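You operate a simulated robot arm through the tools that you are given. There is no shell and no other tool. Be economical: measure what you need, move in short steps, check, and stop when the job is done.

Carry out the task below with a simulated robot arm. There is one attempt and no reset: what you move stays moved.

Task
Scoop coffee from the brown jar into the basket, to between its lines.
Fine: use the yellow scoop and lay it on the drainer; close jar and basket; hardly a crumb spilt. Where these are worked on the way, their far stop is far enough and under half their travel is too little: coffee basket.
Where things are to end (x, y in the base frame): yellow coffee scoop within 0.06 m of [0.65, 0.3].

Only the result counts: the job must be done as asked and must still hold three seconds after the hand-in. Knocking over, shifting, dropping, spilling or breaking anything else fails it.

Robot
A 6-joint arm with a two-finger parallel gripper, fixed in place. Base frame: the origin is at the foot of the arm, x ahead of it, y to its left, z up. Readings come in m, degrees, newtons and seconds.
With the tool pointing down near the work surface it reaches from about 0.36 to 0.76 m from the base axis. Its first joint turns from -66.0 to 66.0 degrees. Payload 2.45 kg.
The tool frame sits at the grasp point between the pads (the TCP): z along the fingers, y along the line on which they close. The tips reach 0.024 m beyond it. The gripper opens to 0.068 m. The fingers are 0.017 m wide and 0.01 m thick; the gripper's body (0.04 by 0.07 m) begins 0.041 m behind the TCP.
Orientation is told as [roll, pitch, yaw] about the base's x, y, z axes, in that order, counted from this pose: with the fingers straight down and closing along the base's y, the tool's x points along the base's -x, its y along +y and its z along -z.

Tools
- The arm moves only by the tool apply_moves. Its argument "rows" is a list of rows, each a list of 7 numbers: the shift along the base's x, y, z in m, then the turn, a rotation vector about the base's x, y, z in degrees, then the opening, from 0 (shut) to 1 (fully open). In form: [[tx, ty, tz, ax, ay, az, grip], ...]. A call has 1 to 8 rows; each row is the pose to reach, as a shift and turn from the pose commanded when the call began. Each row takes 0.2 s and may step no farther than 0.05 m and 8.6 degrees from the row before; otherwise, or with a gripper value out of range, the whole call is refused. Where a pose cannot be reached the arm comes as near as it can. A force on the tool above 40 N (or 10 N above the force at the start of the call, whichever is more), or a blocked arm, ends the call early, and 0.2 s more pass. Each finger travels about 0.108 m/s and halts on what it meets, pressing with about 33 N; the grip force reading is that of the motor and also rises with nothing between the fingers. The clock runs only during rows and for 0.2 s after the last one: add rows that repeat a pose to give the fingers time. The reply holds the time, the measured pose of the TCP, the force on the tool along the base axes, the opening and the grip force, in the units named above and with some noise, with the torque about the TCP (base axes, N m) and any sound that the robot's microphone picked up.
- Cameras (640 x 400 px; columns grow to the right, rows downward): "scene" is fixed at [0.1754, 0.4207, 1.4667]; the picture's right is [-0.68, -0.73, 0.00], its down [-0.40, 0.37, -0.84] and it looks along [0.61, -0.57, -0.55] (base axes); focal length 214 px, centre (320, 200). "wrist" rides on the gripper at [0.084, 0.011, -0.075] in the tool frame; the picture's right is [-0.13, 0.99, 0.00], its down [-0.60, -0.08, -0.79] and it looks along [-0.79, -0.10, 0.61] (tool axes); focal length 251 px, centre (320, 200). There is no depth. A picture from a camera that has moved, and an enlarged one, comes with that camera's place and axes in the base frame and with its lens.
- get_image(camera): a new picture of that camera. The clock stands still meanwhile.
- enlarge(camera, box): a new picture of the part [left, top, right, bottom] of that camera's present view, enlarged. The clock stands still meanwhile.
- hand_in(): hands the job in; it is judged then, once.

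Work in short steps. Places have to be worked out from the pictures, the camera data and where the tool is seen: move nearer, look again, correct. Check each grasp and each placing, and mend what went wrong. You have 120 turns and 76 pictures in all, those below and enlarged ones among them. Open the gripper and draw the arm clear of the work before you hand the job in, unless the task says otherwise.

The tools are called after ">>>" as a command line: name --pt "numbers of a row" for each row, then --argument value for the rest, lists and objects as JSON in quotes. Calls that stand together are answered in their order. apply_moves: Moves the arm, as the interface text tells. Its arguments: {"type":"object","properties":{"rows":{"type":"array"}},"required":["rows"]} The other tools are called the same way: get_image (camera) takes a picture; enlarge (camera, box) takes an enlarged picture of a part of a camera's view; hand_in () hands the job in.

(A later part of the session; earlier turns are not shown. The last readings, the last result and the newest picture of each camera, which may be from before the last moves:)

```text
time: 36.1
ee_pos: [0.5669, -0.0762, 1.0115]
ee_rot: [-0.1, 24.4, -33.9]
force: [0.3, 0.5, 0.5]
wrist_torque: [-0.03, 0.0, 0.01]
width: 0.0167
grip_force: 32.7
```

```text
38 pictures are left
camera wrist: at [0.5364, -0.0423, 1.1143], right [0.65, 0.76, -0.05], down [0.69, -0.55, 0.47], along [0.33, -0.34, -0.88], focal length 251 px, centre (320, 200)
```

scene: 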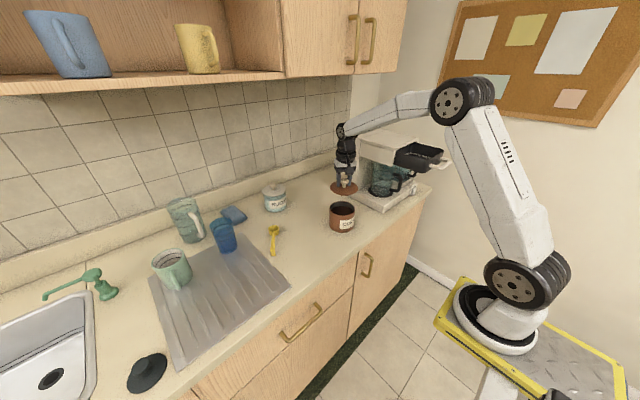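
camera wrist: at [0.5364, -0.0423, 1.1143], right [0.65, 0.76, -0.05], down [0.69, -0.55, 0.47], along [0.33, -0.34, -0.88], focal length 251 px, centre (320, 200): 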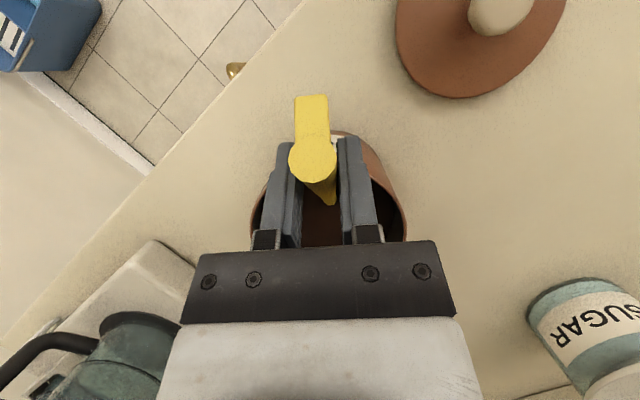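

The force vanished: most likely the fingertips met the jar's rim. I tip steeper (64°) and go farther in, so that the fingertips stay inside and above the rim, then dip again.

>>> apply_moves --pt "0 0 0.02 0 0 0 0" --pt "0.0085 -0.0058 0.026 4.5 6.6 0 0" --pt "0.0243 -0.0164 0.0253 9 13.2 0 0" --pt "0.0243 -0.0164 0.0133 9 13.2 0 0" --pt "0.0243 -0.0164 0.0043 9 13.2 0 0"

>>> enlarge --camera "scene" --box '[310, 170, 370, 240]'

```text
time: 37.3
ee_pos: [0.5947, -0.0933, 1.0213]
ee_rot: [0.4, 39.9, -33.5]
force: [-4.8, 1.2, 20.7]
wrist_torque: [-0.13, 0.07, -0.03]
width: 0.0168
grip_force: 33.3
```

```text
5.71 times, centred on (340, 205) of scene
camera zoom: at [0.1749, 0.4208, 1.4668], right [-0.68, -0.73, 0.0], down [-0.4, 0.37, -0.84], along [0.61, -0.57, -0.55], focal length 1226 px, centre (206, 171)
```

zoom: 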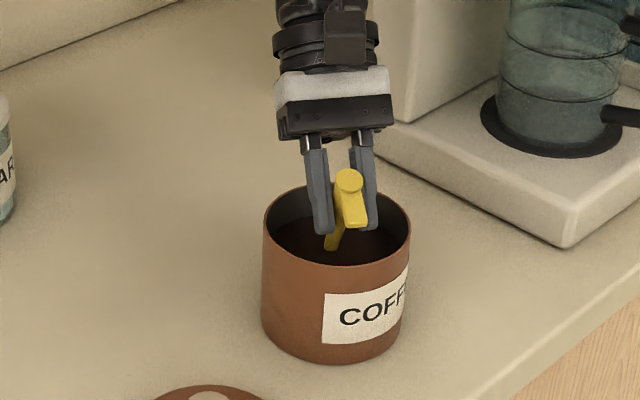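

The fingers are clear and the bowl is buried in the coffee. Now I level it while sweeping forward and lifting out.

>>> apply_moves --pt "-0.0066 0.0045 0.0036 -4.5 -6.6 0 0" --pt "-0.0127 0.0086 0.0017 -9 -13.2 0 0" --pt "-0.018 0.0122 0.0003 -13.5 -19.8 0 0" --pt "-0.0241 0.0162 0.0018 -18 -26.4 0 0" --pt "-0.0299 0.0202 0.0041 -22.5 -33 0 0" --pt "-0.0345 0.0233 0.0046 -27 -39.6 0 0" --pt "-0.0379 0.0256 0.0084 -31.5 -46.2 0 0" --pt "-0.04 0.027 0.0168 -36 -52.8 0 0"

>>> enlarge --camera "scene" --box '[310, 170, 370, 240]'

```text
time: 39.1
ee_pos: [0.5524, -0.066, 1.035]
ee_rot: [-0.3, -24.0, -33.8]
force: [-0.5, 0.1, -0.5]
wrist_torque: [0.01, 0.0, -0.02]
width: 0.0167
grip_force: 32.5
```

```text
5.71 times, centred on (340, 205) of scene
camera zoom: at [0.1754, 0.4207, 1.4667], right [-0.68, -0.73, 0.0], down [-0.4, 0.37, -0.84], along [0.61, -0.57, -0.55], focal length 1226 px, centre (206, 171)
```

zoom: 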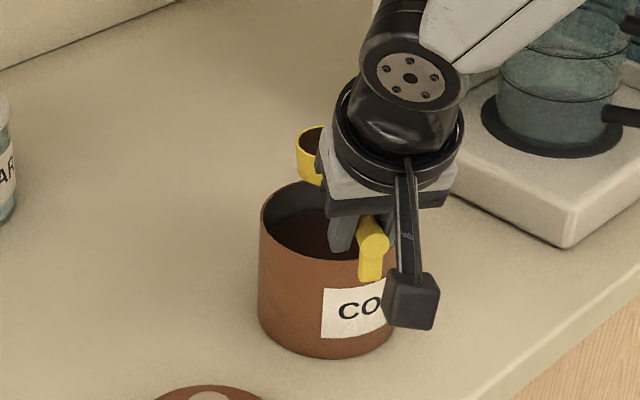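

The bowl carries coffee and nothing seems spilt. I raise it level and turn towards heading −90° in order to approach the basket from its +y side.

>>> apply_moves --pt "0 0 0.03 0 0 0 0" --pt "0 0 0.07 0 0 0 0" --pt "-0.005 0 0.11 0 0 -8 0" --pt "-0.015 0 0.15 0 0 -16 0" --pt "-0.03 0 0.19 0 0 -24 0" --pt "-0.045 -0.02 0.195 0 0 -32 0" --pt "-0.06 -0.04 0.195 0 0 -40 0" --pt "-0.065 -0.06 0.195 0 0 -48 0"

>>> apply_moves --pt "0 -0.02 0 0 0 -8 0" --pt "0 -0.06 0 0 0 -8 0" --pt "-0.002 -0.1 0 0 0 -8 0" --pt "-0.004 -0.14 0 0 0 -8 0" --pt "-0.004 -0.17 0 0 0 -8 0"

>>> enlarge --camera "scene" --box '[360, 100, 460, 180]'

```text
time: 40.9
ee_pos: [0.4869, -0.1276, 1.2312]
ee_rot: [-0.4, -23.9, -81.9]
force: [0.6, 0.8, -0.2]
wrist_torque: [0.0, -0.01, -0.03]
width: 0.0166
grip_force: 33.0
```

```text
time: 42.1
ee_pos: [0.485, -0.2966, 1.2312]
ee_rot: [-0.2, -23.9, -89.7]
force: [0.2, -0.3, -0.1]
wrist_torque: [0.01, -0.02, 0.01]
width: 0.0165
grip_force: 32.6
```

```text
5.00 times, centred on (410, 140) of scene
camera zoom: at [0.1754, 0.4206, 1.4668], right [-0.68, -0.73, 0.0], down [-0.4, 0.37, -0.84], along [0.61, -0.57, -0.55], focal length 1072 px, centre (-130, 500)
```

zoom: 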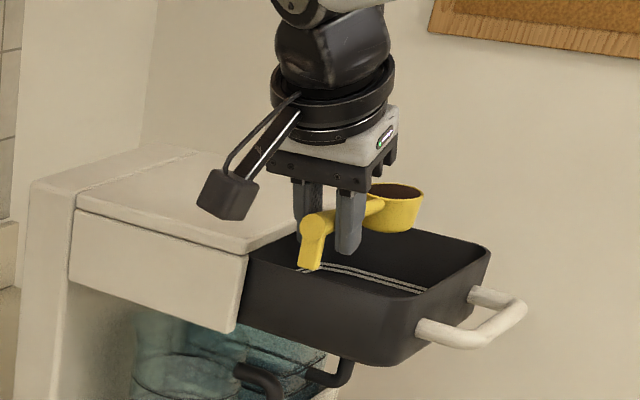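

The full bowl is over the basket. I tip it nose down about the bowl, lowering it slightly, to pour.

>>> apply_moves --pt "0 -0.0025 0.0066 8 0 0 0" --pt "0 -0.0066 0.0128 16 0 0 0" --pt "0 -0.0122 0.0153 24 0 0 0" --pt "0 -0.0192 0.019 32 0 0 0" --pt "0 -0.0275 0.0215 40 0 0 0" --pt "0 -0.0369 0.0239 48 0 0 0" --pt "0 -0.0472 0.0298 56 0 0 0" --pt "0 -0.0582 0.0342 64 0 0 0"

>>> apply_moves --pt "0 -0.011 0.003 8 0 0 0" --pt "0 -0.022 0.004 16 0 0 0" --pt "0 -0.033 0.003 24 0 0 0" --pt "0 -0.043 0.0 32 0 0 0" --pt "0 -0.043 0.0 32 0 0 0"

>>> enlarge --camera "scene" --box '[360, 100, 460, 180]'

```text
time: 43.9
ee_pos: [0.4742, -0.3298, 1.2453]
ee_rot: [0.6, 39.9, -89.3]
force: [1.8, 1.3, 21.3]
wrist_torque: [-0.71, -0.28, 0.08]
width: 0.017
grip_force: 32.5
out of reach, approached as far as the arm can: row 8
```

```text
time: 44.7
ee_pos: [0.4608, -0.2872, 1.1886]
ee_rot: [1.6, 59.2, -89.0]
force: [0.0, -4.4, 4.4]
wrist_torque: [-0.14, 0.0, 0.03]
width: 0.0167
grip_force: 33.3
out of reach, approached as far as the arm can: row 1, 2, 3
stopped in row 3: the force on the tool passed its limit at 54 N (the readings are from after the stop); the commanded pose is now the measured one
```

```text
5.00 times, centred on (410, 140) of scene
camera zoom: at [0.1753, 0.4206, 1.4668], right [-0.68, -0.73, 0.0], down [-0.4, 0.37, -0.84], along [0.61, -0.57, -0.55], focal length 1072 px, centre (-130, 500)
```

zoom: 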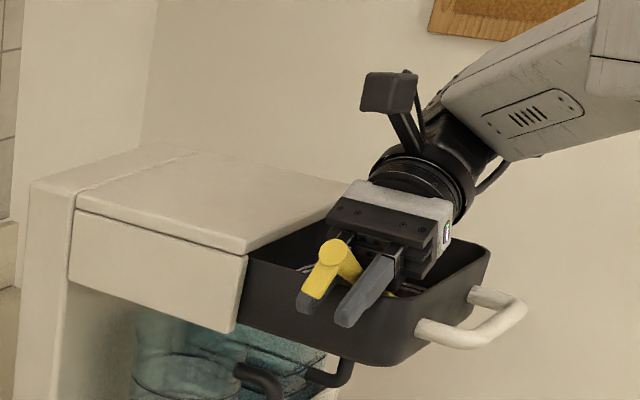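

The arm ran out of reach, sagged and touched the rim. I lift straight up carefully.

>>> apply_moves --pt "0 0 0.015 0 0 0 0" --pt "0 0 0.035 0 0 0 0" --pt "0 0 0.055 0 0 0 0"

>>> enlarge --camera "scene" --box '[350, 90, 460, 240]'

```text
time: 45.5
ee_pos: [0.4587, -0.2658, 1.2116]
ee_rot: [1.7, 59.1, -89.0]
force: [0.2, -0.9, 0.0]
wrist_torque: [0.02, -0.03, 0.03]
width: 0.0169
grip_force: 33.4
out of reach, approached as far as the arm can: row 1, 2, 3
```

```text
2.67 times, centred on (405, 165) of scene
camera zoom: at [0.1754, 0.4207, 1.4667], right [-0.68, -0.73, 0.0], down [-0.4, 0.37, -0.84], along [0.61, -0.57, -0.55], focal length 572 px, centre (93, 293)
```

zoom: 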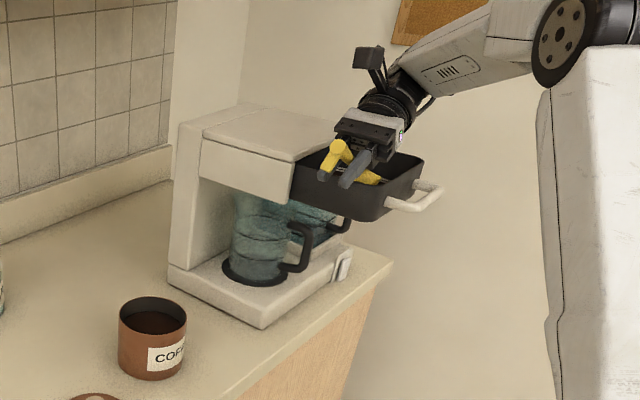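

I check the state of the scoop in the grip with the wrist camera.

>>> get_image --camera "wrist"

>>> enlarge --camera "scene" --box '[390, 120, 440, 180]'

```text
32 pictures are left
camera wrist: at [0.4694, -0.2874, 1.3212], right [0.99, -0.07, -0.1], down [-0.09, -0.99, -0.11], along [-0.09, 0.12, -0.99], focal length 251 px, centre (320, 200)
```

wrist: 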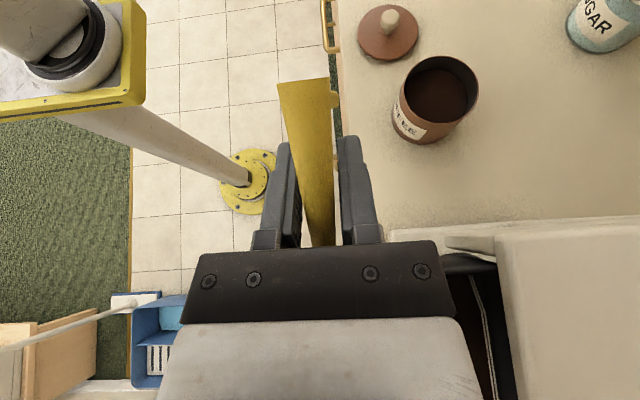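

```text
6.67 times, centred on (415, 150) of scene
camera zoom: at [0.1754, 0.4207, 1.4667], right [-0.68, -0.73, 0.0], down [-0.4, 0.37, -0.84], along [0.61, -0.57, -0.55], focal length 1430 px, centre (-313, 533)
```

zoom: 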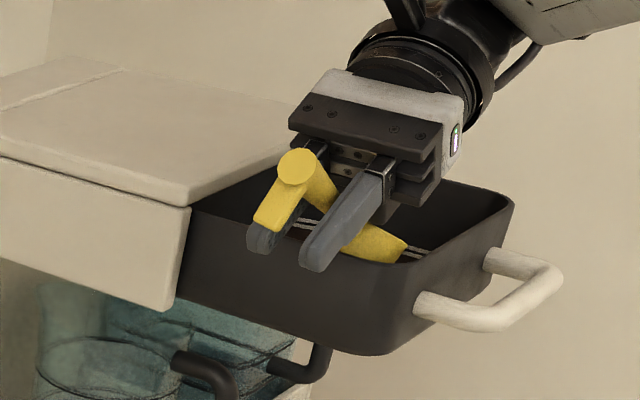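

The bowl is in the basket and the scoop has slipped about 30° in the grip. The counter looks clean. I un-tip in place while rising, which carries the bowl forward and up, free of the wall.

>>> apply_moves --pt "0 0 0.005 -8 0 0 0" --pt "0 0 0.015 -16 0 0 0" --pt "0 0 0.03 -24 0 0 0" --pt "0 0 0.045 -32 0 0 0" --pt "0 0 0.06 -40 0 0 0"

>>> enlarge --camera "scene" --box '[370, 100, 450, 180]'

```text
time: 46.7
ee_pos: [0.4577, -0.2654, 1.2716]
ee_rot: [0.9, 19.1, -89.5]
force: [-0.6, -0.1, -0.8]
wrist_torque: [0.0, -0.02, -0.02]
width: 0.017
grip_force: 32.8
```

```text
5.00 times, centred on (410, 140) of scene
camera zoom: at [0.1754, 0.4207, 1.4667], right [-0.68, -0.73, 0.0], down [-0.4, 0.37, -0.84], along [0.61, -0.57, -0.55], focal length 1072 px, centre (-130, 500)
```

zoom: 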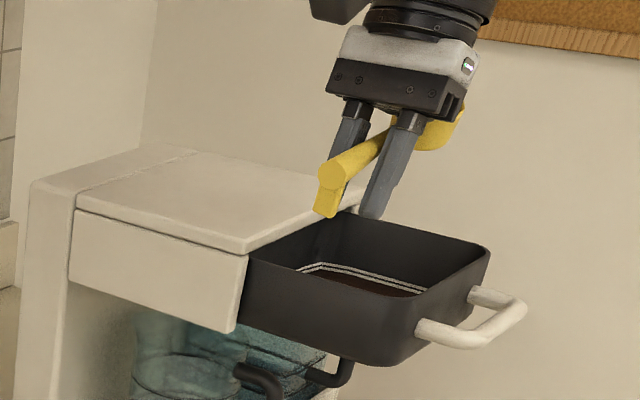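

Coffee lies in the basket, close to the lines. I look closer.

>>> enlarge --camera "scene" --box '[405, 140, 445, 165]'

>>> get_image --camera "wrist"

```text
16.00 times, centred on (425, 152) of scene
camera zoom: at [0.1754, 0.4207, 1.4667], right [-0.68, -0.73, 0.0], down [-0.4, 0.37, -0.84], along [0.61, -0.57, -0.55], focal length 3432 px, centre (-1360, 960)
```

zoom: 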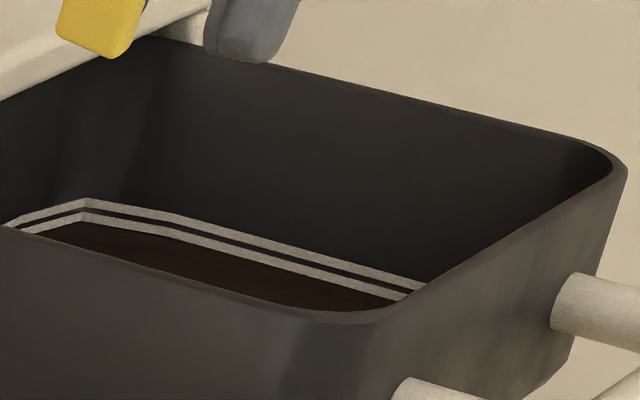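

```text
28 pictures are left
camera wrist: at [0.4675, -0.2109, 1.3691], right [0.99, -0.12, -0.03], down [-0.08, -0.83, 0.55], along [-0.09, -0.54, -0.83], focal length 251 px, centre (320, 200)
```

wrist: 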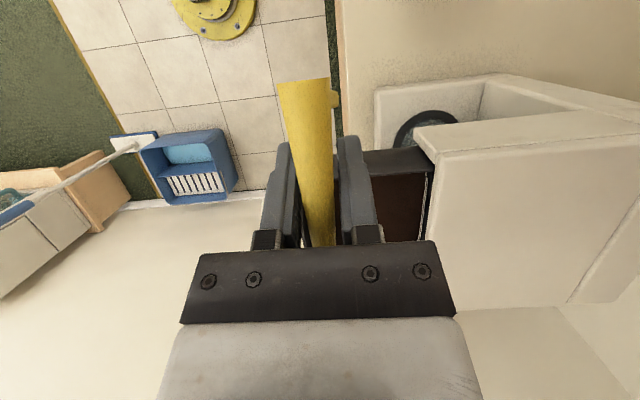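

The coffee seems to lie just under the lower line. I enlarge the wrist view of the basket to judge better.

>>> enlarge --camera "wrist" --box '[350, 135, 450, 250]'

```text
3.48 times, centred on (400, 192) of wrist
camera zoom: at [0.4675, -0.2109, 1.3691], right [0.99, -0.12, -0.03], down [-0.08, -0.83, 0.55], along [-0.09, -0.54, -0.83], focal length 875 px, centre (42, 226)
```

zoom: 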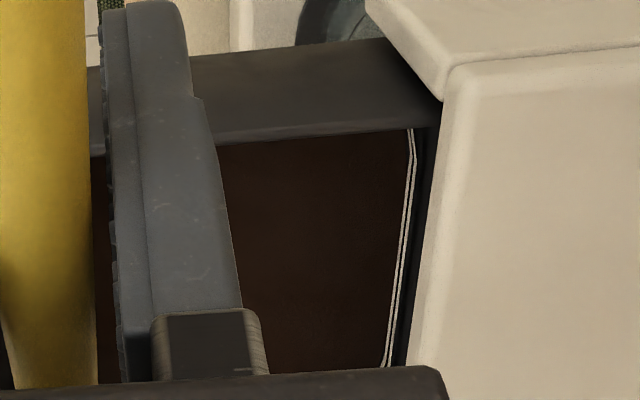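

The level just touches the lower line, so one or two more scoops are needed. The scoop has slipped in the grip, so I'll set it down on the counter at its old place and re-grasp it with the right tilt. First I carry it there.

>>> apply_moves --pt "0 0.04 0.01 0 0 8 0" --pt "0.02 0.08 0.01 0 0 16 0" --pt "0.04 0.12 0.01 0 0 24 0" --pt "0.06 0.16 0 0 0 32 0" --pt "0.08 0.2 -0.01 0 0 40 0" --pt "0.1 0.24 -0.02 0 0 48 0" --pt "0.12 0.28 -0.03 0 0 56 0" --pt "0.14 0.32 -0.04 0 0 56 0"

>>> apply_moves --pt "0.02 0.04 -0.03 0 0 0 0" --pt "0.04 0.08 -0.06 0 0 0 0" --pt "0.06 0.11 -0.1 0 0 0 0" --pt "0.078 0.119 -0.14 0 0 0 0" --pt "0.078 0.119 -0.18 0 0 0 0"

>>> enlarge --camera "scene" --box '[240, 170, 330, 260]'

```text
time: 48.5
ee_pos: [0.5981, 0.0547, 1.2306]
ee_rot: [0.9, 19.2, -33.4]
force: [0.4, 0.5, -0.3]
wrist_torque: [0.02, 0.0, 0.02]
width: 0.0166
grip_force: 33.3
```

```text
refused: row 1 steps farther than a row can; nothing moved
```

```text
4.44 times, centred on (285, 215) of scene
camera zoom: at [0.1754, 0.4207, 1.4667], right [-0.68, -0.73, 0.0], down [-0.4, 0.37, -0.84], along [0.61, -0.57, -0.55], focal length 953 px, centre (476, 133)
```

zoom: 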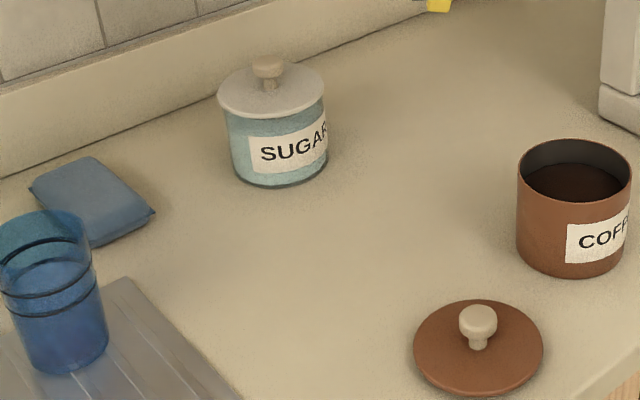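

The counter is clean. I continue in shorter steps.

>>> apply_moves --pt "0.015 0.025 -0.03 0 0 0 0" --pt "0.03 0.05 -0.06 0 0 0 0" --pt "0.045 0.075 -0.09 0 0 0 0" --pt "0.06 0.1 -0.12 0 0 0 0" --pt "0.078 0.119 -0.15 0 0 0 0" --pt "0.078 0.119 -0.19 0 0 0 0"

>>> enlarge --camera "scene" --box '[240, 170, 330, 260]'

```text
time: 49.9
ee_pos: [0.6762, 0.1737, 1.0408]
ee_rot: [0.9, 19.1, -33.5]
force: [0.3, 0.1, 0.0]
wrist_torque: [0.01, 0.0, -0.01]
width: 0.0168
grip_force: 33.1
```

```text
4.44 times, centred on (285, 215) of scene
camera zoom: at [0.1754, 0.4207, 1.4667], right [-0.68, -0.73, 0.0], down [-0.4, 0.37, -0.84], along [0.61, -0.57, -0.55], focal length 953 px, centre (476, 133)
```

zoom: 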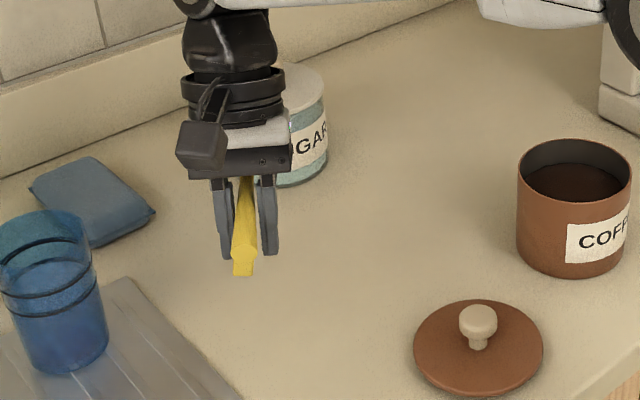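

I need the scoop's tilt, so I look along the handle with the wrist camera.

>>> get_image --camera "wrist"

```text
24 pictures are left
camera wrist: at [0.6376, 0.2107, 1.1387], right [0.65, 0.76, -0.03], down [0.64, -0.53, 0.55], along [0.4, -0.38, -0.84], focal length 251 px, centre (320, 200)
```

wrist: 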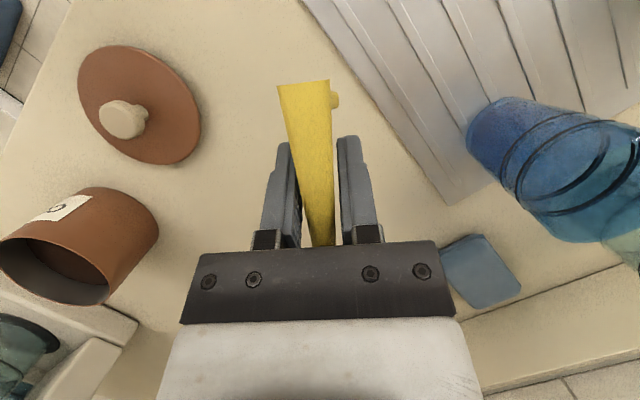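

The bowl isn't seen below the palm, so the nose is slightly up. I rotate 10° nose down, lower to near the counter and view it.

>>> apply_moves --pt "0 0 -0.02 3.4 4.9 0 0" --pt "0 0 -0.04 5.6 8.3 0 0" --pt "0 0 -0.06 5.6 8.3 0 0" --pt "0 0 -0.075 5.6 8.3 0 0"

>>> enlarge --camera "scene" --box '[250, 190, 310, 260]'

```text
time: 50.9
ee_pos: [0.6757, 0.1754, 0.9664]
ee_rot: [1.1, 29.3, -33.4]
force: [0.1, 0.5, -0.8]
wrist_torque: [0.04, -0.01, 0.02]
width: 0.0167
grip_force: 32.9
```

```text
5.71 times, centred on (280, 225) of scene
camera zoom: at [0.1754, 0.4207, 1.4667], right [-0.68, -0.73, 0.0], down [-0.4, 0.37, -0.84], along [0.61, -0.57, -0.55], focal length 1226 px, centre (549, 57)
```

zoom: 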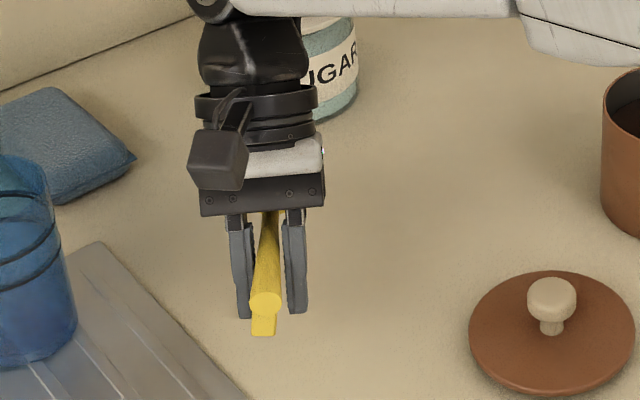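

The scoop looks about level now. I lower it until contact.

>>> apply_moves --pt "0 0 -0.012 0 0 0 0" --pt "0 0 -0.022 0 0 0 0" --pt "0 0 -0.027 0 0 0 0" --pt "0 0 -0.031 0 0 0 0"

```text
time: 51.9
ee_pos: [0.6757, 0.1741, 0.9347]
ee_rot: [1.0, 29.2, -33.5]
force: [-0.8, 0.5, -1.0]
wrist_torque: [0.01, 0.01, 0.01]
width: 0.017
grip_force: 33.8
```

>>> apply_moves --pt "0 0 -0.003 0 0 0 0" --pt "0 0 -0.006 0 0 0 0" --pt "0 0 -0.009 0 0 0 0"

>>> enlarge --camera "scene" --box '[250, 190, 310, 260]'

```text
time: 52.7
ee_pos: [0.6765, 0.1741, 0.9261]
ee_rot: [1.0, 29.2, -33.4]
force: [0.9, -0.2, -0.3]
wrist_torque: [-0.01, -0.01, -0.02]
width: 0.0167
grip_force: 32.7
```

```text
5.71 times, centred on (280, 225) of scene
camera zoom: at [0.1754, 0.4207, 1.4667], right [-0.68, -0.73, 0.0], down [-0.4, 0.37, -0.84], along [0.61, -0.57, -0.55], focal length 1226 px, centre (549, 57)
```

zoom: 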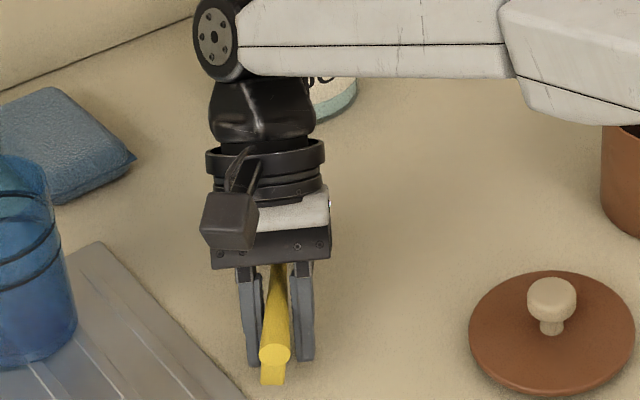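

The handle end is at about its resting height, 1 cm farther back than before. I open the fingers gently to set the scoop down, then rise straight up.

>>> apply_moves --pt "0 0 0 0 0 0 0.3" --pt "0 0 0 0 0 0 0.45" --pt "0 0 0 0 0 0 0.5"

>>> apply_moves --pt "0 0 0.03 0 0 0 0.5" --pt "0 0 0.06 0 0 0 0.5" --pt "-0.02 0.013 0.08 -4.5 -6.6 0 0.5" --pt "-0.03 0.02 0.08 -9 -13.2 0 0.5" --pt "-0.04 0.027 0.08 -13.5 -19.8 0 0.5" --pt "-0.05 0.034 0.08 -16.5 -24.2 0 0.5"

>>> get_image --camera "wrist"

```text
time: 53.5
ee_pos: [0.675, 0.1745, 0.9257]
ee_rot: [1.0, 29.1, -33.5]
force: [0.8, -0.4, -0.1]
wrist_torque: [0.01, -0.05, -0.01]
width: 0.034
grip_force: 0.0
```

```text
time: 54.9
ee_pos: [0.6263, 0.2079, 1.0069]
ee_rot: [0.6, -0.2, -33.6]
force: [0.2, -0.1, 0.4]
wrist_torque: [0.01, 0.02, -0.04]
width: 0.0339
grip_force: 0.0
```

```text
21 pictures are left
camera wrist: at [0.5624, 0.2633, 1.0806], right [0.66, 0.76, 0.01], down [0.45, -0.4, 0.79], along [0.6, -0.52, -0.61], focal length 251 px, centre (320, 200)
```

wrist: 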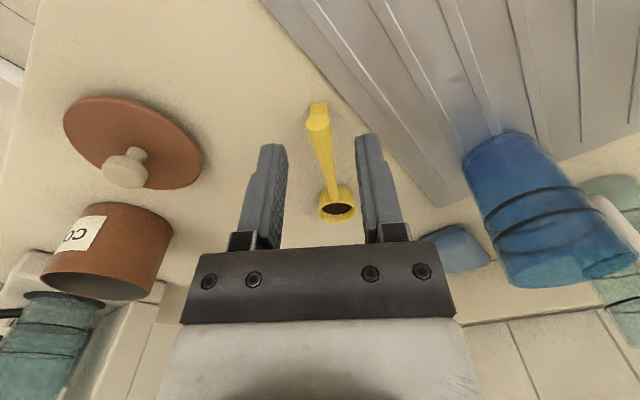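

The scoop stands upright on the counter, with some coffee still in its bowl. It runs at −31° from (0.638, 0.196) to (0.734, 0.139). I re-grasp it with a 30° forward tilt.

>>> apply_moves --pt "0 0 0.0 -3.9 -6.4 0.7 0.5" --pt "0.01 -0.006 0.0 -7.7 -12.9 1.4 0.5" --pt "0.018 -0.013 -0.01 -11.5 -19.3 2 0.5" --pt "0.03 -0.023 -0.025 -15.4 -25.7 2.7 0.5" --pt "0.03 -0.023 -0.045 -15.4 -25.7 2.7 0.5"

>>> get_image --camera "wrist"

```text
time: 56.1
ee_pos: [0.655, 0.1841, 0.9609]
ee_rot: [1.4, -29.9, -31.1]
force: [0.0, 0.4, 0.5]
wrist_torque: [-0.01, 0.03, -0.01]
width: 0.0339
grip_force: 0.0
```

```text
20 pictures are left
camera wrist: at [0.5661, 0.2494, 0.9835], right [0.6, 0.8, 0.08], down [0.06, -0.15, 0.99], along [0.8, -0.58, -0.14], focal length 251 px, centre (320, 200)
```

wrist: 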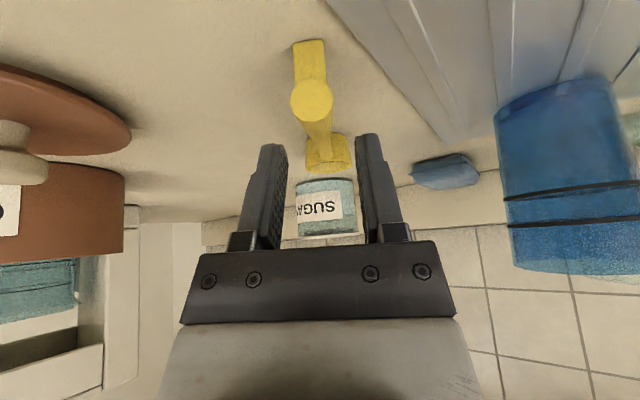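

Aligned. I descend and grip.

>>> apply_moves --pt "-0.001 -0.002 -0.015 0 0 0 0.5" --pt "-0.001 -0.002 -0.033 0 0 0 0.5" --pt "-0.001 -0.002 -0.033 0 0 0 0.2" --pt "-0.001 -0.002 -0.033 0 0 0 0" --pt "-0.001 -0.002 -0.033 0 0 0 0"

```text
time: 57.3
ee_pos: [0.6536, 0.1822, 0.9283]
ee_rot: [1.3, -30.0, -31.0]
force: [-0.1, 1.0, 0.2]
wrist_torque: [-0.01, 0.02, 0.0]
width: 0.0166
grip_force: 33.4
```

Gripped. The residual coffee may suffice, so I carry the scoop level to the basket at heading ≈−52°, which is more radial and so has more reach.

>>> apply_moves --pt "0 0 0.04 0 0 0 0" --pt "0 0 0.085 0 0 0 0" --pt "-0.01 -0.02 0.125 0 0 0 0" --pt "-0.02 -0.045 0.165 0 0 0 0" --pt "-0.035 -0.07 0.2 0 0 -4 0" --pt "-0.05 -0.1 0.23 0 0 -8 0" --pt "-0.065 -0.13 0.26 0 0 -12 0" --pt "-0.08 -0.16 0.29 0 0 -16 0"

>>> apply_moves --pt "-0.02 -0.04 0.01 0 0 -5 0" --pt "-0.04 -0.08 0.015 0 0 -5 0" --pt "-0.06 -0.12 0.015 0 0 -5 0" --pt "-0.08 -0.16 0.015 0 0 -5 0" --pt "-0.1 -0.2 0.015 0 0 -5 0" --pt "-0.12 -0.24 0.015 0 0 -5 0" --pt "-0.14 -0.28 0.015 0 0 -5 0" --pt "-0.15 -0.32 0.015 0 0 -5 0"

>>> enlarge --camera "scene" --box '[370, 100, 460, 180]'

```text
time: 59.1
ee_pos: [0.576, 0.0241, 1.22]
ee_rot: [1.3, -30.0, -47.0]
force: [-0.7, 0.1, -0.5]
wrist_torque: [0.03, 0.03, 0.0]
width: 0.0166
grip_force: 33.1
```

```text
time: 60.9
ee_pos: [0.4246, -0.2982, 1.2358]
ee_rot: [1.4, -30.1, -51.9]
force: [-0.5, -0.9, -0.4]
wrist_torque: [0.0, -0.01, 0.01]
width: 0.0165
grip_force: 33.7
```

```text
5.00 times, centred on (415, 140) of scene
camera zoom: at [0.1754, 0.4207, 1.4668], right [-0.68, -0.73, 0.0], down [-0.4, 0.37, -0.84], along [0.61, -0.57, -0.55], focal length 1072 px, centre (-155, 500)
```

zoom: 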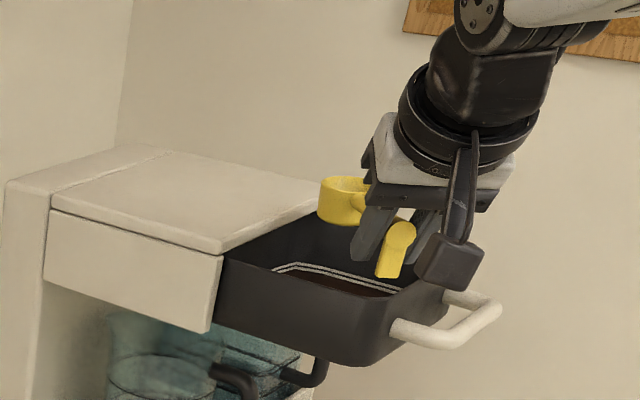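

The level bowl is over the basket at about (0.48, −0.37). I tip it nose down 64° about the bowl.

>>> apply_moves --pt "0.0017 -0.0022 0.0085 6.3 4.93 0 0" --pt "0.0046 -0.0058 0.0165 12.6 9.86 0 0" --pt "0.0084 -0.0107 0.0228 18.9 14.8 0 0" --pt "0.0131 -0.0168 0.0281 25.2 19.7 0 0" --pt "0.0187 -0.0239 0.0332 31.5 24.6 0 0" --pt "0.0249 -0.0319 0.037 37.8 29.6 0 0" --pt "0.0318 -0.0407 0.0393 44.1 34.5 0 0" --pt "0.0392 -0.0502 0.0419 50.4 39.4 0 0"

>>> enlarge --camera "scene" --box '[370, 100, 460, 180]'

```text
time: 62.7
ee_pos: [0.4394, -0.3156, 1.2339]
ee_rot: [1.5, 33.6, -51.7]
force: [-1.9, 6.0, 21.5]
wrist_torque: [-0.35, -0.84, 0.19]
width: 0.017
grip_force: 32.7
out of reach, approached as far as the arm can: row 7, 8
```

```text
5.00 times, centred on (415, 140) of scene
camera zoom: at [0.175, 0.4211, 1.4666], right [-0.68, -0.73, 0.0], down [-0.4, 0.37, -0.84], along [0.61, -0.57, -0.55], focal length 1072 px, centre (-155, 500)
```

zoom: 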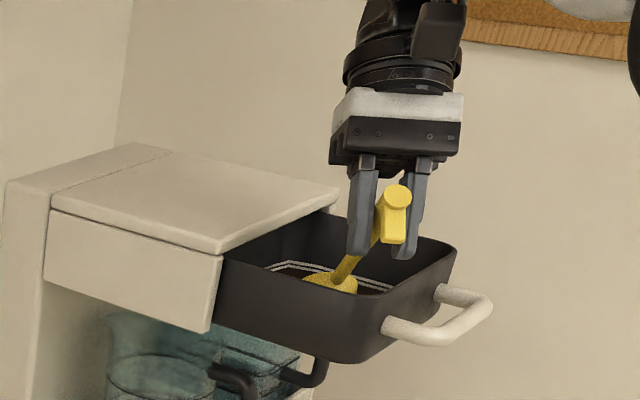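

The reach limit pulled the tool down so the bowl touched the basket floor. The coffee should be out; I un-tip while rising.

>>> apply_moves --pt "-0.002 0.002 0.005 0 0 0 0" --pt "-0.003 0.004 0.01 -6.3 -4.93 0 0" --pt "-0.006 0.008 0.02 -12.6 -9.86 0 0" --pt "-0.01 0.012 0.03 -18.9 -14.8 0 0" --pt "-0.015 0.02 0.04 -25.2 -19.7 0 0" --pt "-0.015 0.02 0.045 -31.5 -24.6 0 0" --pt "-0.015 0.02 0.045 -37.8 -29.6 0 0"

>>> enlarge --camera "scene" --box '[390, 110, 450, 170]'

```text
time: 64.3
ee_pos: [0.4246, -0.296, 1.2765]
ee_rot: [1.4, -14.2, -52.0]
force: [-0.4, 0.1, -0.9]
wrist_torque: [0.03, 0.01, 0.0]
width: 0.0166
grip_force: 33.2
```

```text
6.67 times, centred on (420, 140) of scene
camera zoom: at [0.1754, 0.4206, 1.4667], right [-0.68, -0.73, 0.0], down [-0.4, 0.37, -0.84], along [0.61, -0.57, -0.55], focal length 1430 px, centre (-347, 600)
```

zoom: 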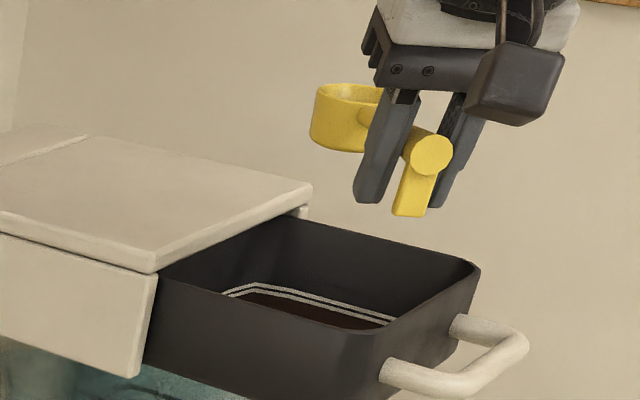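

The bowl seems emptied. I check the coffee level closely.

>>> enlarge --camera "scene" --box '[405, 140, 445, 165]'

```text
16.00 times, centred on (425, 152) of scene
camera zoom: at [0.1754, 0.4206, 1.4667], right [-0.68, -0.73, 0.0], down [-0.4, 0.37, -0.84], along [0.61, -0.57, -0.55], focal length 3432 px, centre (-1360, 960)
```

zoom: 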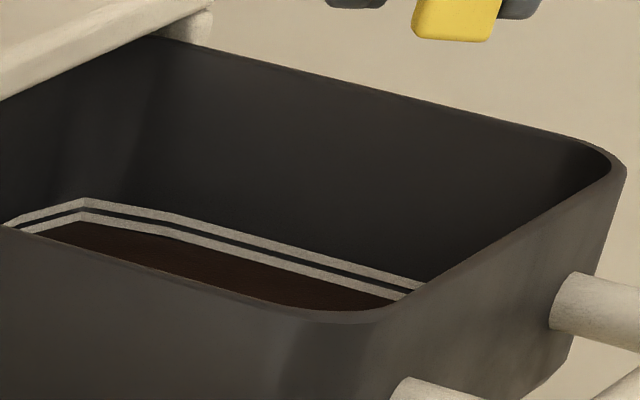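

The level is only at the bottom edge of the lower line, so another full scoop is wanted. I go back over the jar at heading −34°.

>>> apply_moves --pt "0 0.045 0 0 0 0 0" --pt "0.01 0.09 0 0 0 0 0" --pt "0.03 0.125 -0.02 0 0 6 0" --pt "0.053 0.16 -0.045 0 0 12 0" --pt "0.075 0.195 -0.07 0 0 18 0" --pt "0.095 0.225 -0.1 0 0 18 0" --pt "0.112 0.243 -0.14 0 0 18 0" --pt "0.112 0.243 -0.185 0 0 18 0"

>>> enlarge --camera "scene" --box '[300, 160, 390, 250]'

```text
time: 66.1
ee_pos: [0.5361, -0.053, 1.0905]
ee_rot: [1.3, -14.1, -33.9]
force: [0.2, -0.3, 0.2]
wrist_torque: [-0.01, 0.02, -0.03]
width: 0.0167
grip_force: 33.0
```

```text
4.44 times, centred on (345, 205) of scene
camera zoom: at [0.1754, 0.4207, 1.4667], right [-0.68, -0.73, 0.0], down [-0.4, 0.37, -0.84], along [0.61, -0.57, -0.55], focal length 953 px, centre (209, 178)
```

zoom: 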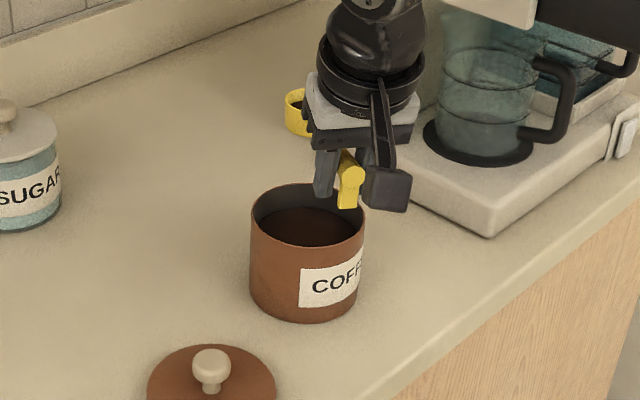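

The bowl still holds some coffee and sits a bit nose-up (I estimate φ ≈ pitch+2°). Dipping again, I tip it above the jar first.

>>> apply_moves --pt "0 0 0.0076 4.5 6.6 0 0" --pt "0.0017 -0.0012 0.0153 9 13.2 0 0" --pt "0.0048 -0.0032 0.0226 13.5 19.8 0 0" --pt "0.0093 -0.0063 0.0293 18 26.4 0 0" --pt "0.015 -0.0101 0.0351 22.5 33 0 0" --pt "0.022 -0.0148 0.0398 27 39.6 0 0" --pt "0.03 -0.0203 0.0483 31.5 46.2 0 0" --pt "0.0389 -0.0263 0.0553 36 52.8 0 0"

>>> enlarge --camera "scene" --box '[300, 150, 390, 240]'

```text
time: 67.9
ee_pos: [0.5643, -0.0745, 1.1381]
ee_rot: [1.8, 49.8, -33.8]
force: [-0.3, -0.2, -0.2]
wrist_torque: [-0.02, -0.03, -0.01]
width: 0.0162
grip_force: 33.1
out of reach, approached as far as the arm can: row 8
```

```text
4.44 times, centred on (345, 195) of scene
camera zoom: at [0.1754, 0.4206, 1.4667], right [-0.68, -0.73, 0.0], down [-0.4, 0.37, -0.84], along [0.61, -0.57, -0.55], focal length 953 px, centre (209, 222)
```

zoom: 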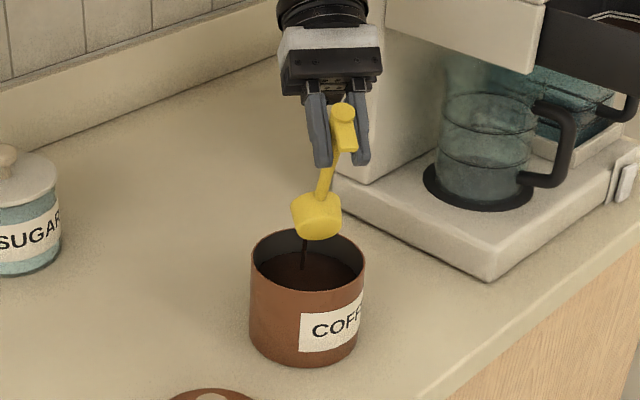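

Coffee streams out of the tipped bowl back into the jar, so pouring just needs time. I now move 3 cm forward and dip into the coffee.

>>> apply_moves --pt "0.008 -0.005 -0.03 0 0 0 0" --pt "0.02 -0.013 -0.055 0 0 0 0" --pt "0.025 -0.017 -0.08 0 0 0 0" --pt "0.025 -0.017 -0.1 0 0 0 0" --pt "0.025 -0.017 -0.11 0 0 0 0"

>>> enlarge --camera "scene" --box '[310, 160, 370, 240]'

```text
time: 69.1
ee_pos: [0.5893, -0.0908, 1.0268]
ee_rot: [1.7, 49.7, -33.7]
force: [0.1, -0.6, 0.2]
wrist_torque: [0.0, 0.0, 0.05]
width: 0.0163
grip_force: 33.3
```

```text
5.00 times, centred on (340, 200) of scene
camera zoom: at [0.1754, 0.4206, 1.4667], right [-0.68, -0.73, 0.0], down [-0.4, 0.37, -0.84], along [0.61, -0.57, -0.55], focal length 1072 px, centre (220, 200)
```

zoom: 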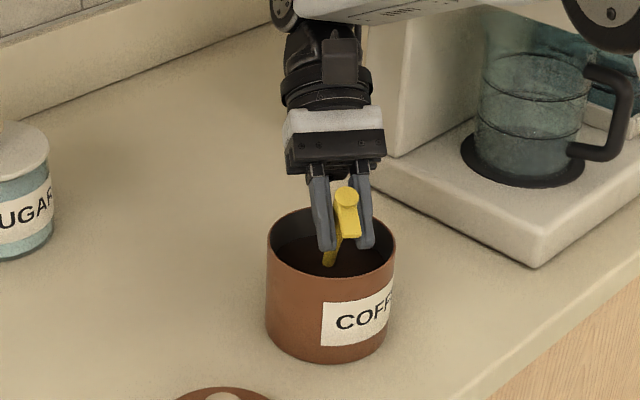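

The bowl is buried with no contact force. I level it while lifting out.

>>> apply_moves --pt "-0.0082 0.0055 -0.0012 -4.5 -6.6 0 0" --pt "-0.0148 0.01 -0.0028 -9 -13.2 0 0" --pt "-0.0206 0.0139 -0.0039 -13.5 -19.8 0 0" --pt "-0.0278 0.0188 -0.0034 -18 -26.4 0 0" --pt "-0.0339 0.0228 -0.0019 -22.5 -33 0 0" --pt "-0.0387 0.0261 -0.0014 -27 -39.6 0 0" --pt "-0.0421 0.0284 0.0014 -31.5 -46.2 0 0" --pt "-0.0441 0.0297 0.0088 -36 -52.8 0 0"

>>> apply_moves --pt "0 0 0.03 0 0 0 0" --pt "0 0 0.06 0 0 0 0"

>>> enlarge --camera "scene" --box '[310, 160, 370, 240]'

```text
time: 70.9
ee_pos: [0.5457, -0.0623, 1.0362]
ee_rot: [1.3, -14.1, -34.1]
force: [-0.8, -0.2, -0.3]
wrist_torque: [0.0, 0.04, 0.0]
width: 0.0163
grip_force: 32.9
```

```text
time: 71.5
ee_pos: [0.5466, -0.0614, 1.0963]
ee_rot: [1.3, -14.1, -33.9]
force: [-0.3, -0.5, 0.2]
wrist_torque: [0.02, 0.0, -0.01]
width: 0.0165
grip_force: 33.2
```

```text
5.00 times, centred on (340, 200) of scene
camera zoom: at [0.1754, 0.4207, 1.4667], right [-0.68, -0.73, 0.0], down [-0.4, 0.37, -0.84], along [0.61, -0.57, -0.55], focal length 1072 px, centre (220, 200)
```

zoom: 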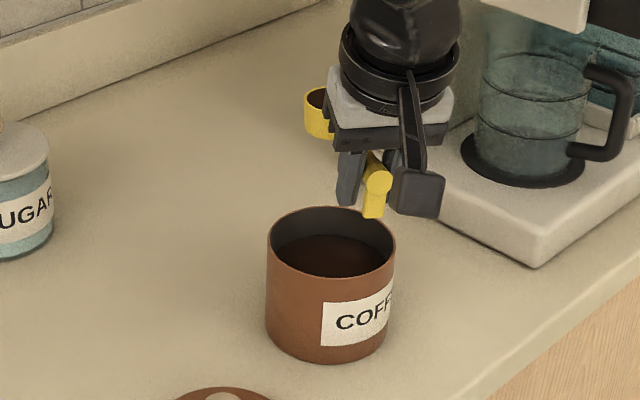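

The bowl is full. I carry it level to the basket.

>>> apply_moves --pt "0 0 0.04 0 0 0 0" --pt "-0.005 0 0.085 0 0 0 0" --pt "-0.02 -0.01 0.125 0 0 -6 0" --pt "-0.045 -0.04 0.135 0 0 -12 0" --pt "-0.07 -0.08 0.135 0 0 -18 0" --pt "-0.09 -0.12 0.135 0 0 -18 0" --pt "-0.105 -0.16 0.135 0 0 -18 0" --pt "-0.116 -0.2 0.135 0 0 -18 0"

>>> apply_moves --pt "-0.004 -0.02 0 0 0 0 0" --pt "-0.006 -0.037 0 0 0 0 0"

>>> enlarge --camera "scene" --box '[380, 110, 460, 170]'

```text
time: 73.3
ee_pos: [0.429, -0.2618, 1.231]
ee_rot: [1.2, -14.0, -51.9]
force: [0.2, -0.7, -1.0]
wrist_torque: [0.06, -0.04, -0.01]
width: 0.0165
grip_force: 33.4
```

```text
time: 73.9
ee_pos: [0.4239, -0.2988, 1.2304]
ee_rot: [1.2, -13.9, -52.0]
force: [1.1, 0.2, -0.8]
wrist_torque: [0.02, 0.0, -0.03]
width: 0.0165
grip_force: 32.8
```

```text
6.67 times, centred on (420, 140) of scene
camera zoom: at [0.1754, 0.4206, 1.4667], right [-0.68, -0.73, 0.0], down [-0.4, 0.37, -0.84], along [0.61, -0.57, -0.55], focal length 1430 px, centre (-347, 600)
```

zoom: 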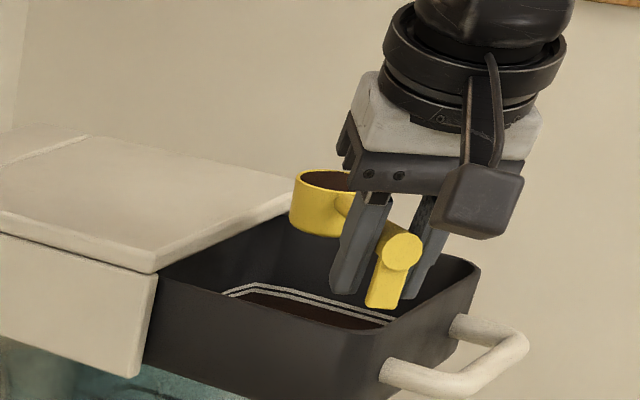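

Positioned over the basket. I tip it again, keeping the bowl lower this time and stopping at about 54°.

>>> apply_moves --pt "0.0005 -0.008 0.0046 6.3 4.93 0 0" --pt "0.001 -0.0171 0.0068 12.6 9.86 0 0" --pt "0.0046 -0.0217 0.0083 18.9 14.8 0 0" --pt "0.0091 -0.0274 0.0088 25.2 19.7 0 0" --pt "0.0144 -0.0343 0.0103 31.5 24.6 0 0" --pt "0.0206 -0.0422 0.0124 37.8 29.6 0 0" --pt "0.0273 -0.0508 0.015 44.1 34.5 0 0"

>>> enlarge --camera "scene" --box '[380, 110, 460, 170]'

```text
time: 75.5
ee_pos: [0.4177, -0.3105, 1.1933]
ee_rot: [1.3, 41.5, -51.9]
force: [-1.1, 3.0, 11.0]
wrist_torque: [-0.83, -0.76, 0.13]
width: 0.0166
grip_force: 33.0
out of reach, approached as far as the arm can: row 6, 7
```

```text
6.67 times, centred on (420, 140) of scene
camera zoom: at [0.1752, 0.4209, 1.4667], right [-0.68, -0.73, 0.0], down [-0.4, 0.37, -0.84], along [0.61, -0.57, -0.55], focal length 1430 px, centre (-347, 600)
```

zoom: 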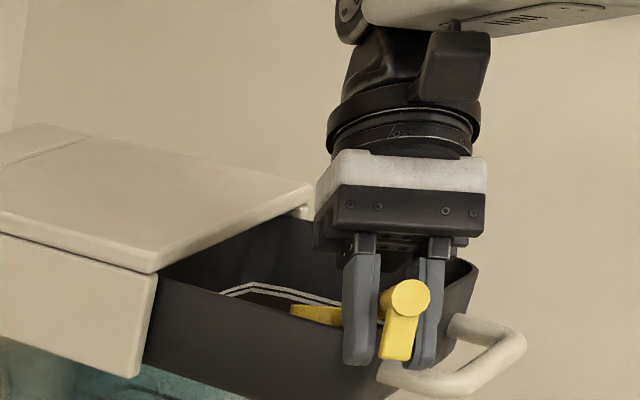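

Steep pitching at this height is beyond the arm's reach and it sags. I back out, and will then pour by rolling about the handle instead (an outward tilt, which was reachable).

>>> apply_moves --pt "0 0 0.008 0 0 0 0" --pt "0 0 0.018 -6.3 -4.93 0 0" --pt "0 0.003 0.03 -12.6 -9.86 0 0" --pt "0 0.006 0.042 -18.9 -14.8 0 0" --pt "0 0.01 0.054 -25.2 -19.7 0 0" --pt "0 0.012 0.062 -28.4 -22.2 0 0"

>>> enlarge --camera "scene" --box '[380, 110, 460, 170]'

```text
time: 76.9
ee_pos: [0.4195, -0.2979, 1.2559]
ee_rot: [1.3, 5.8, -52.0]
force: [-0.1, 0.3, -0.3]
wrist_torque: [0.05, 0.01, 0.02]
width: 0.0167
grip_force: 32.6
out of reach, approached as far as the arm can: row 1
```

```text
6.67 times, centred on (420, 140) of scene
camera zoom: at [0.1754, 0.4207, 1.4667], right [-0.68, -0.73, 0.0], down [-0.4, 0.37, -0.84], along [0.61, -0.57, -0.55], focal length 1430 px, centre (-347, 600)
```

zoom: 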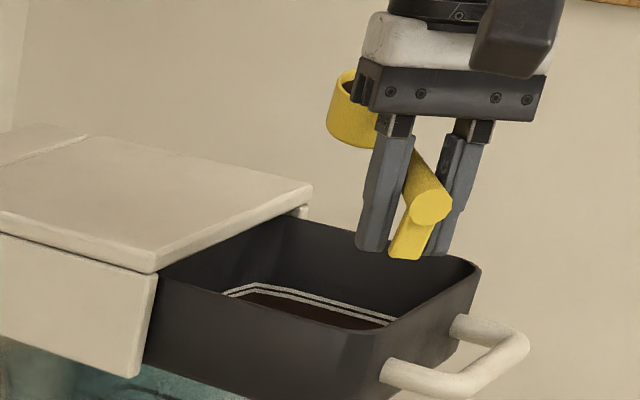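

The bowl still holds its coffee but has slipped nose-up (level now needs pitch ≈29°). I swing round the bowl to heading −105° so that a roll about the handle tilts the fingers outward, which the arm can reach.

>>> apply_moves --pt "0.0115 0.0043 0.004 0 0 -7.6 0" --pt "0.0236 0.0073 0.008 0 0 -15.2 0" --pt "0.0364 0.0089 0.01 0 0 -22.8 0" --pt "0.0495 0.0089 0.01 0 0 -30.4 0" --pt "0.063 0.0079 0.01 0 0 -38 0" --pt "0.0765 0.005 0.01 0 0 -45.6 0" --pt "0.0891 0 0.01 0 0 -53.2 0"

```text
time: 78.5
ee_pos: [0.5079, -0.2986, 1.2653]
ee_rot: [1.3, 5.8, -105.3]
force: [0.2, 0.8, -1.6]
wrist_torque: [-0.02, 0.02, 0.0]
width: 0.0165
grip_force: 33.1
```

Reached. I tip 14° nose down, then roll 40° about the handle in steps, lowering a little.

>>> apply_moves --pt "0 -0.002 -0.005 7.2 -2 0 0" --pt "0 -0.004 -0.01 14 -3.8 0 0"

>>> apply_moves --pt "-0.003 0 -0.003 -2.1 -7.7 0 0" --pt "-0.006 0 -0.006 -4.2 -15.4 0 0" --pt "-0.009 0.001 -0.009 -6.3 -23.2 0 0" --pt "-0.012 0.002 -0.012 -8.4 -30.9 0 0" --pt "-0.014 0.003 -0.015 -10.5 -38.6 0 0"

>>> enlarge --camera "scene" --box '[380, 105, 460, 165]'

```text
time: 79.1
ee_pos: [0.5087, -0.3038, 1.256]
ee_rot: [1.3, 20.5, -105.2]
force: [0.0, -0.7, -1.0]
wrist_torque: [-0.01, -0.05, -0.02]
width: 0.0165
grip_force: 33.3
```

```text
time: 80.3
ee_pos: [0.4942, -0.3001, 1.2395]
ee_rot: [43.3, 15.4, -91.7]
force: [-1.0, 0.1, -0.5]
wrist_torque: [0.03, 0.01, 0.0]
width: 0.0168
grip_force: 33.8
```

```text
6.67 times, centred on (420, 135) of scene
camera zoom: at [0.1754, 0.4206, 1.4667], right [-0.68, -0.73, 0.0], down [-0.4, 0.37, -0.84], along [0.61, -0.57, -0.55], focal length 1430 px, centre (-347, 633)
```

zoom: 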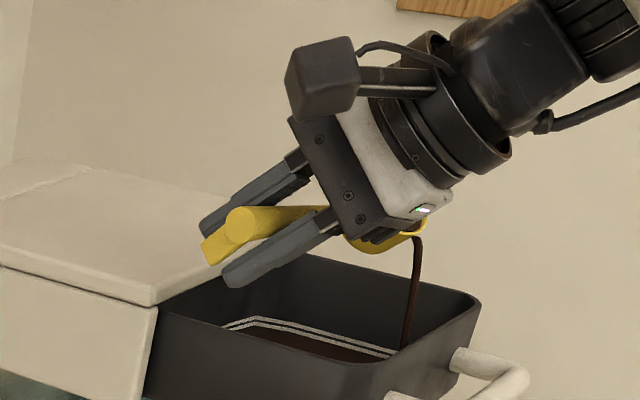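

Coffee is streaming into the basket, but about 1.5 cm from the front wall. I shift 2 cm inward (+x) and roll further, holding to let it empty.

>>> apply_moves --pt "0.012 0 0.002 0 0 0 0" --pt "0.02 0 0.004 0 0 0 0" --pt "0.02 0 0.004 -2.1 -7.7 0 0" --pt "0.02 0 0.004 -4.2 -15.4 0 0" --pt "0.02 0 0.004 -4.2 -15.4 0 0" --pt "0.02 0 0.004 -4.2 -15.4 0 0"

>>> enlarge --camera "scene" --box '[395, 115, 455, 165]'

```text
time: 81.7
ee_pos: [0.5132, -0.3013, 1.2441]
ee_rot: [58.9, 11.2, -87.9]
force: [-0.2, -0.9, -1.1]
wrist_torque: [0.0, 0.01, 0.03]
width: 0.0168
grip_force: 32.6
```

```text
8.00 times, centred on (425, 140) of scene
camera zoom: at [0.1754, 0.4206, 1.4667], right [-0.68, -0.73, 0.0], down [-0.4, 0.37, -0.84], along [0.61, -0.57, -0.55], focal length 1716 px, centre (-520, 680)
```

zoom: 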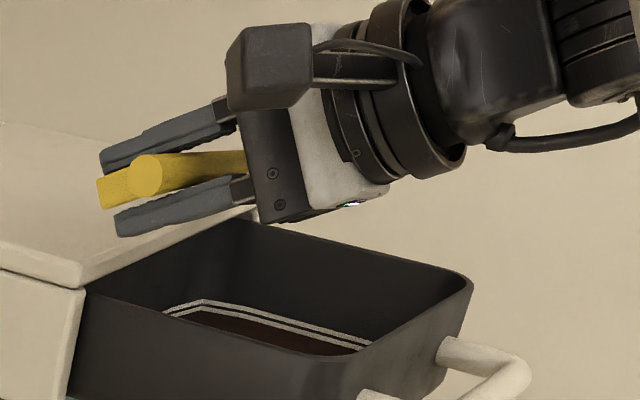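

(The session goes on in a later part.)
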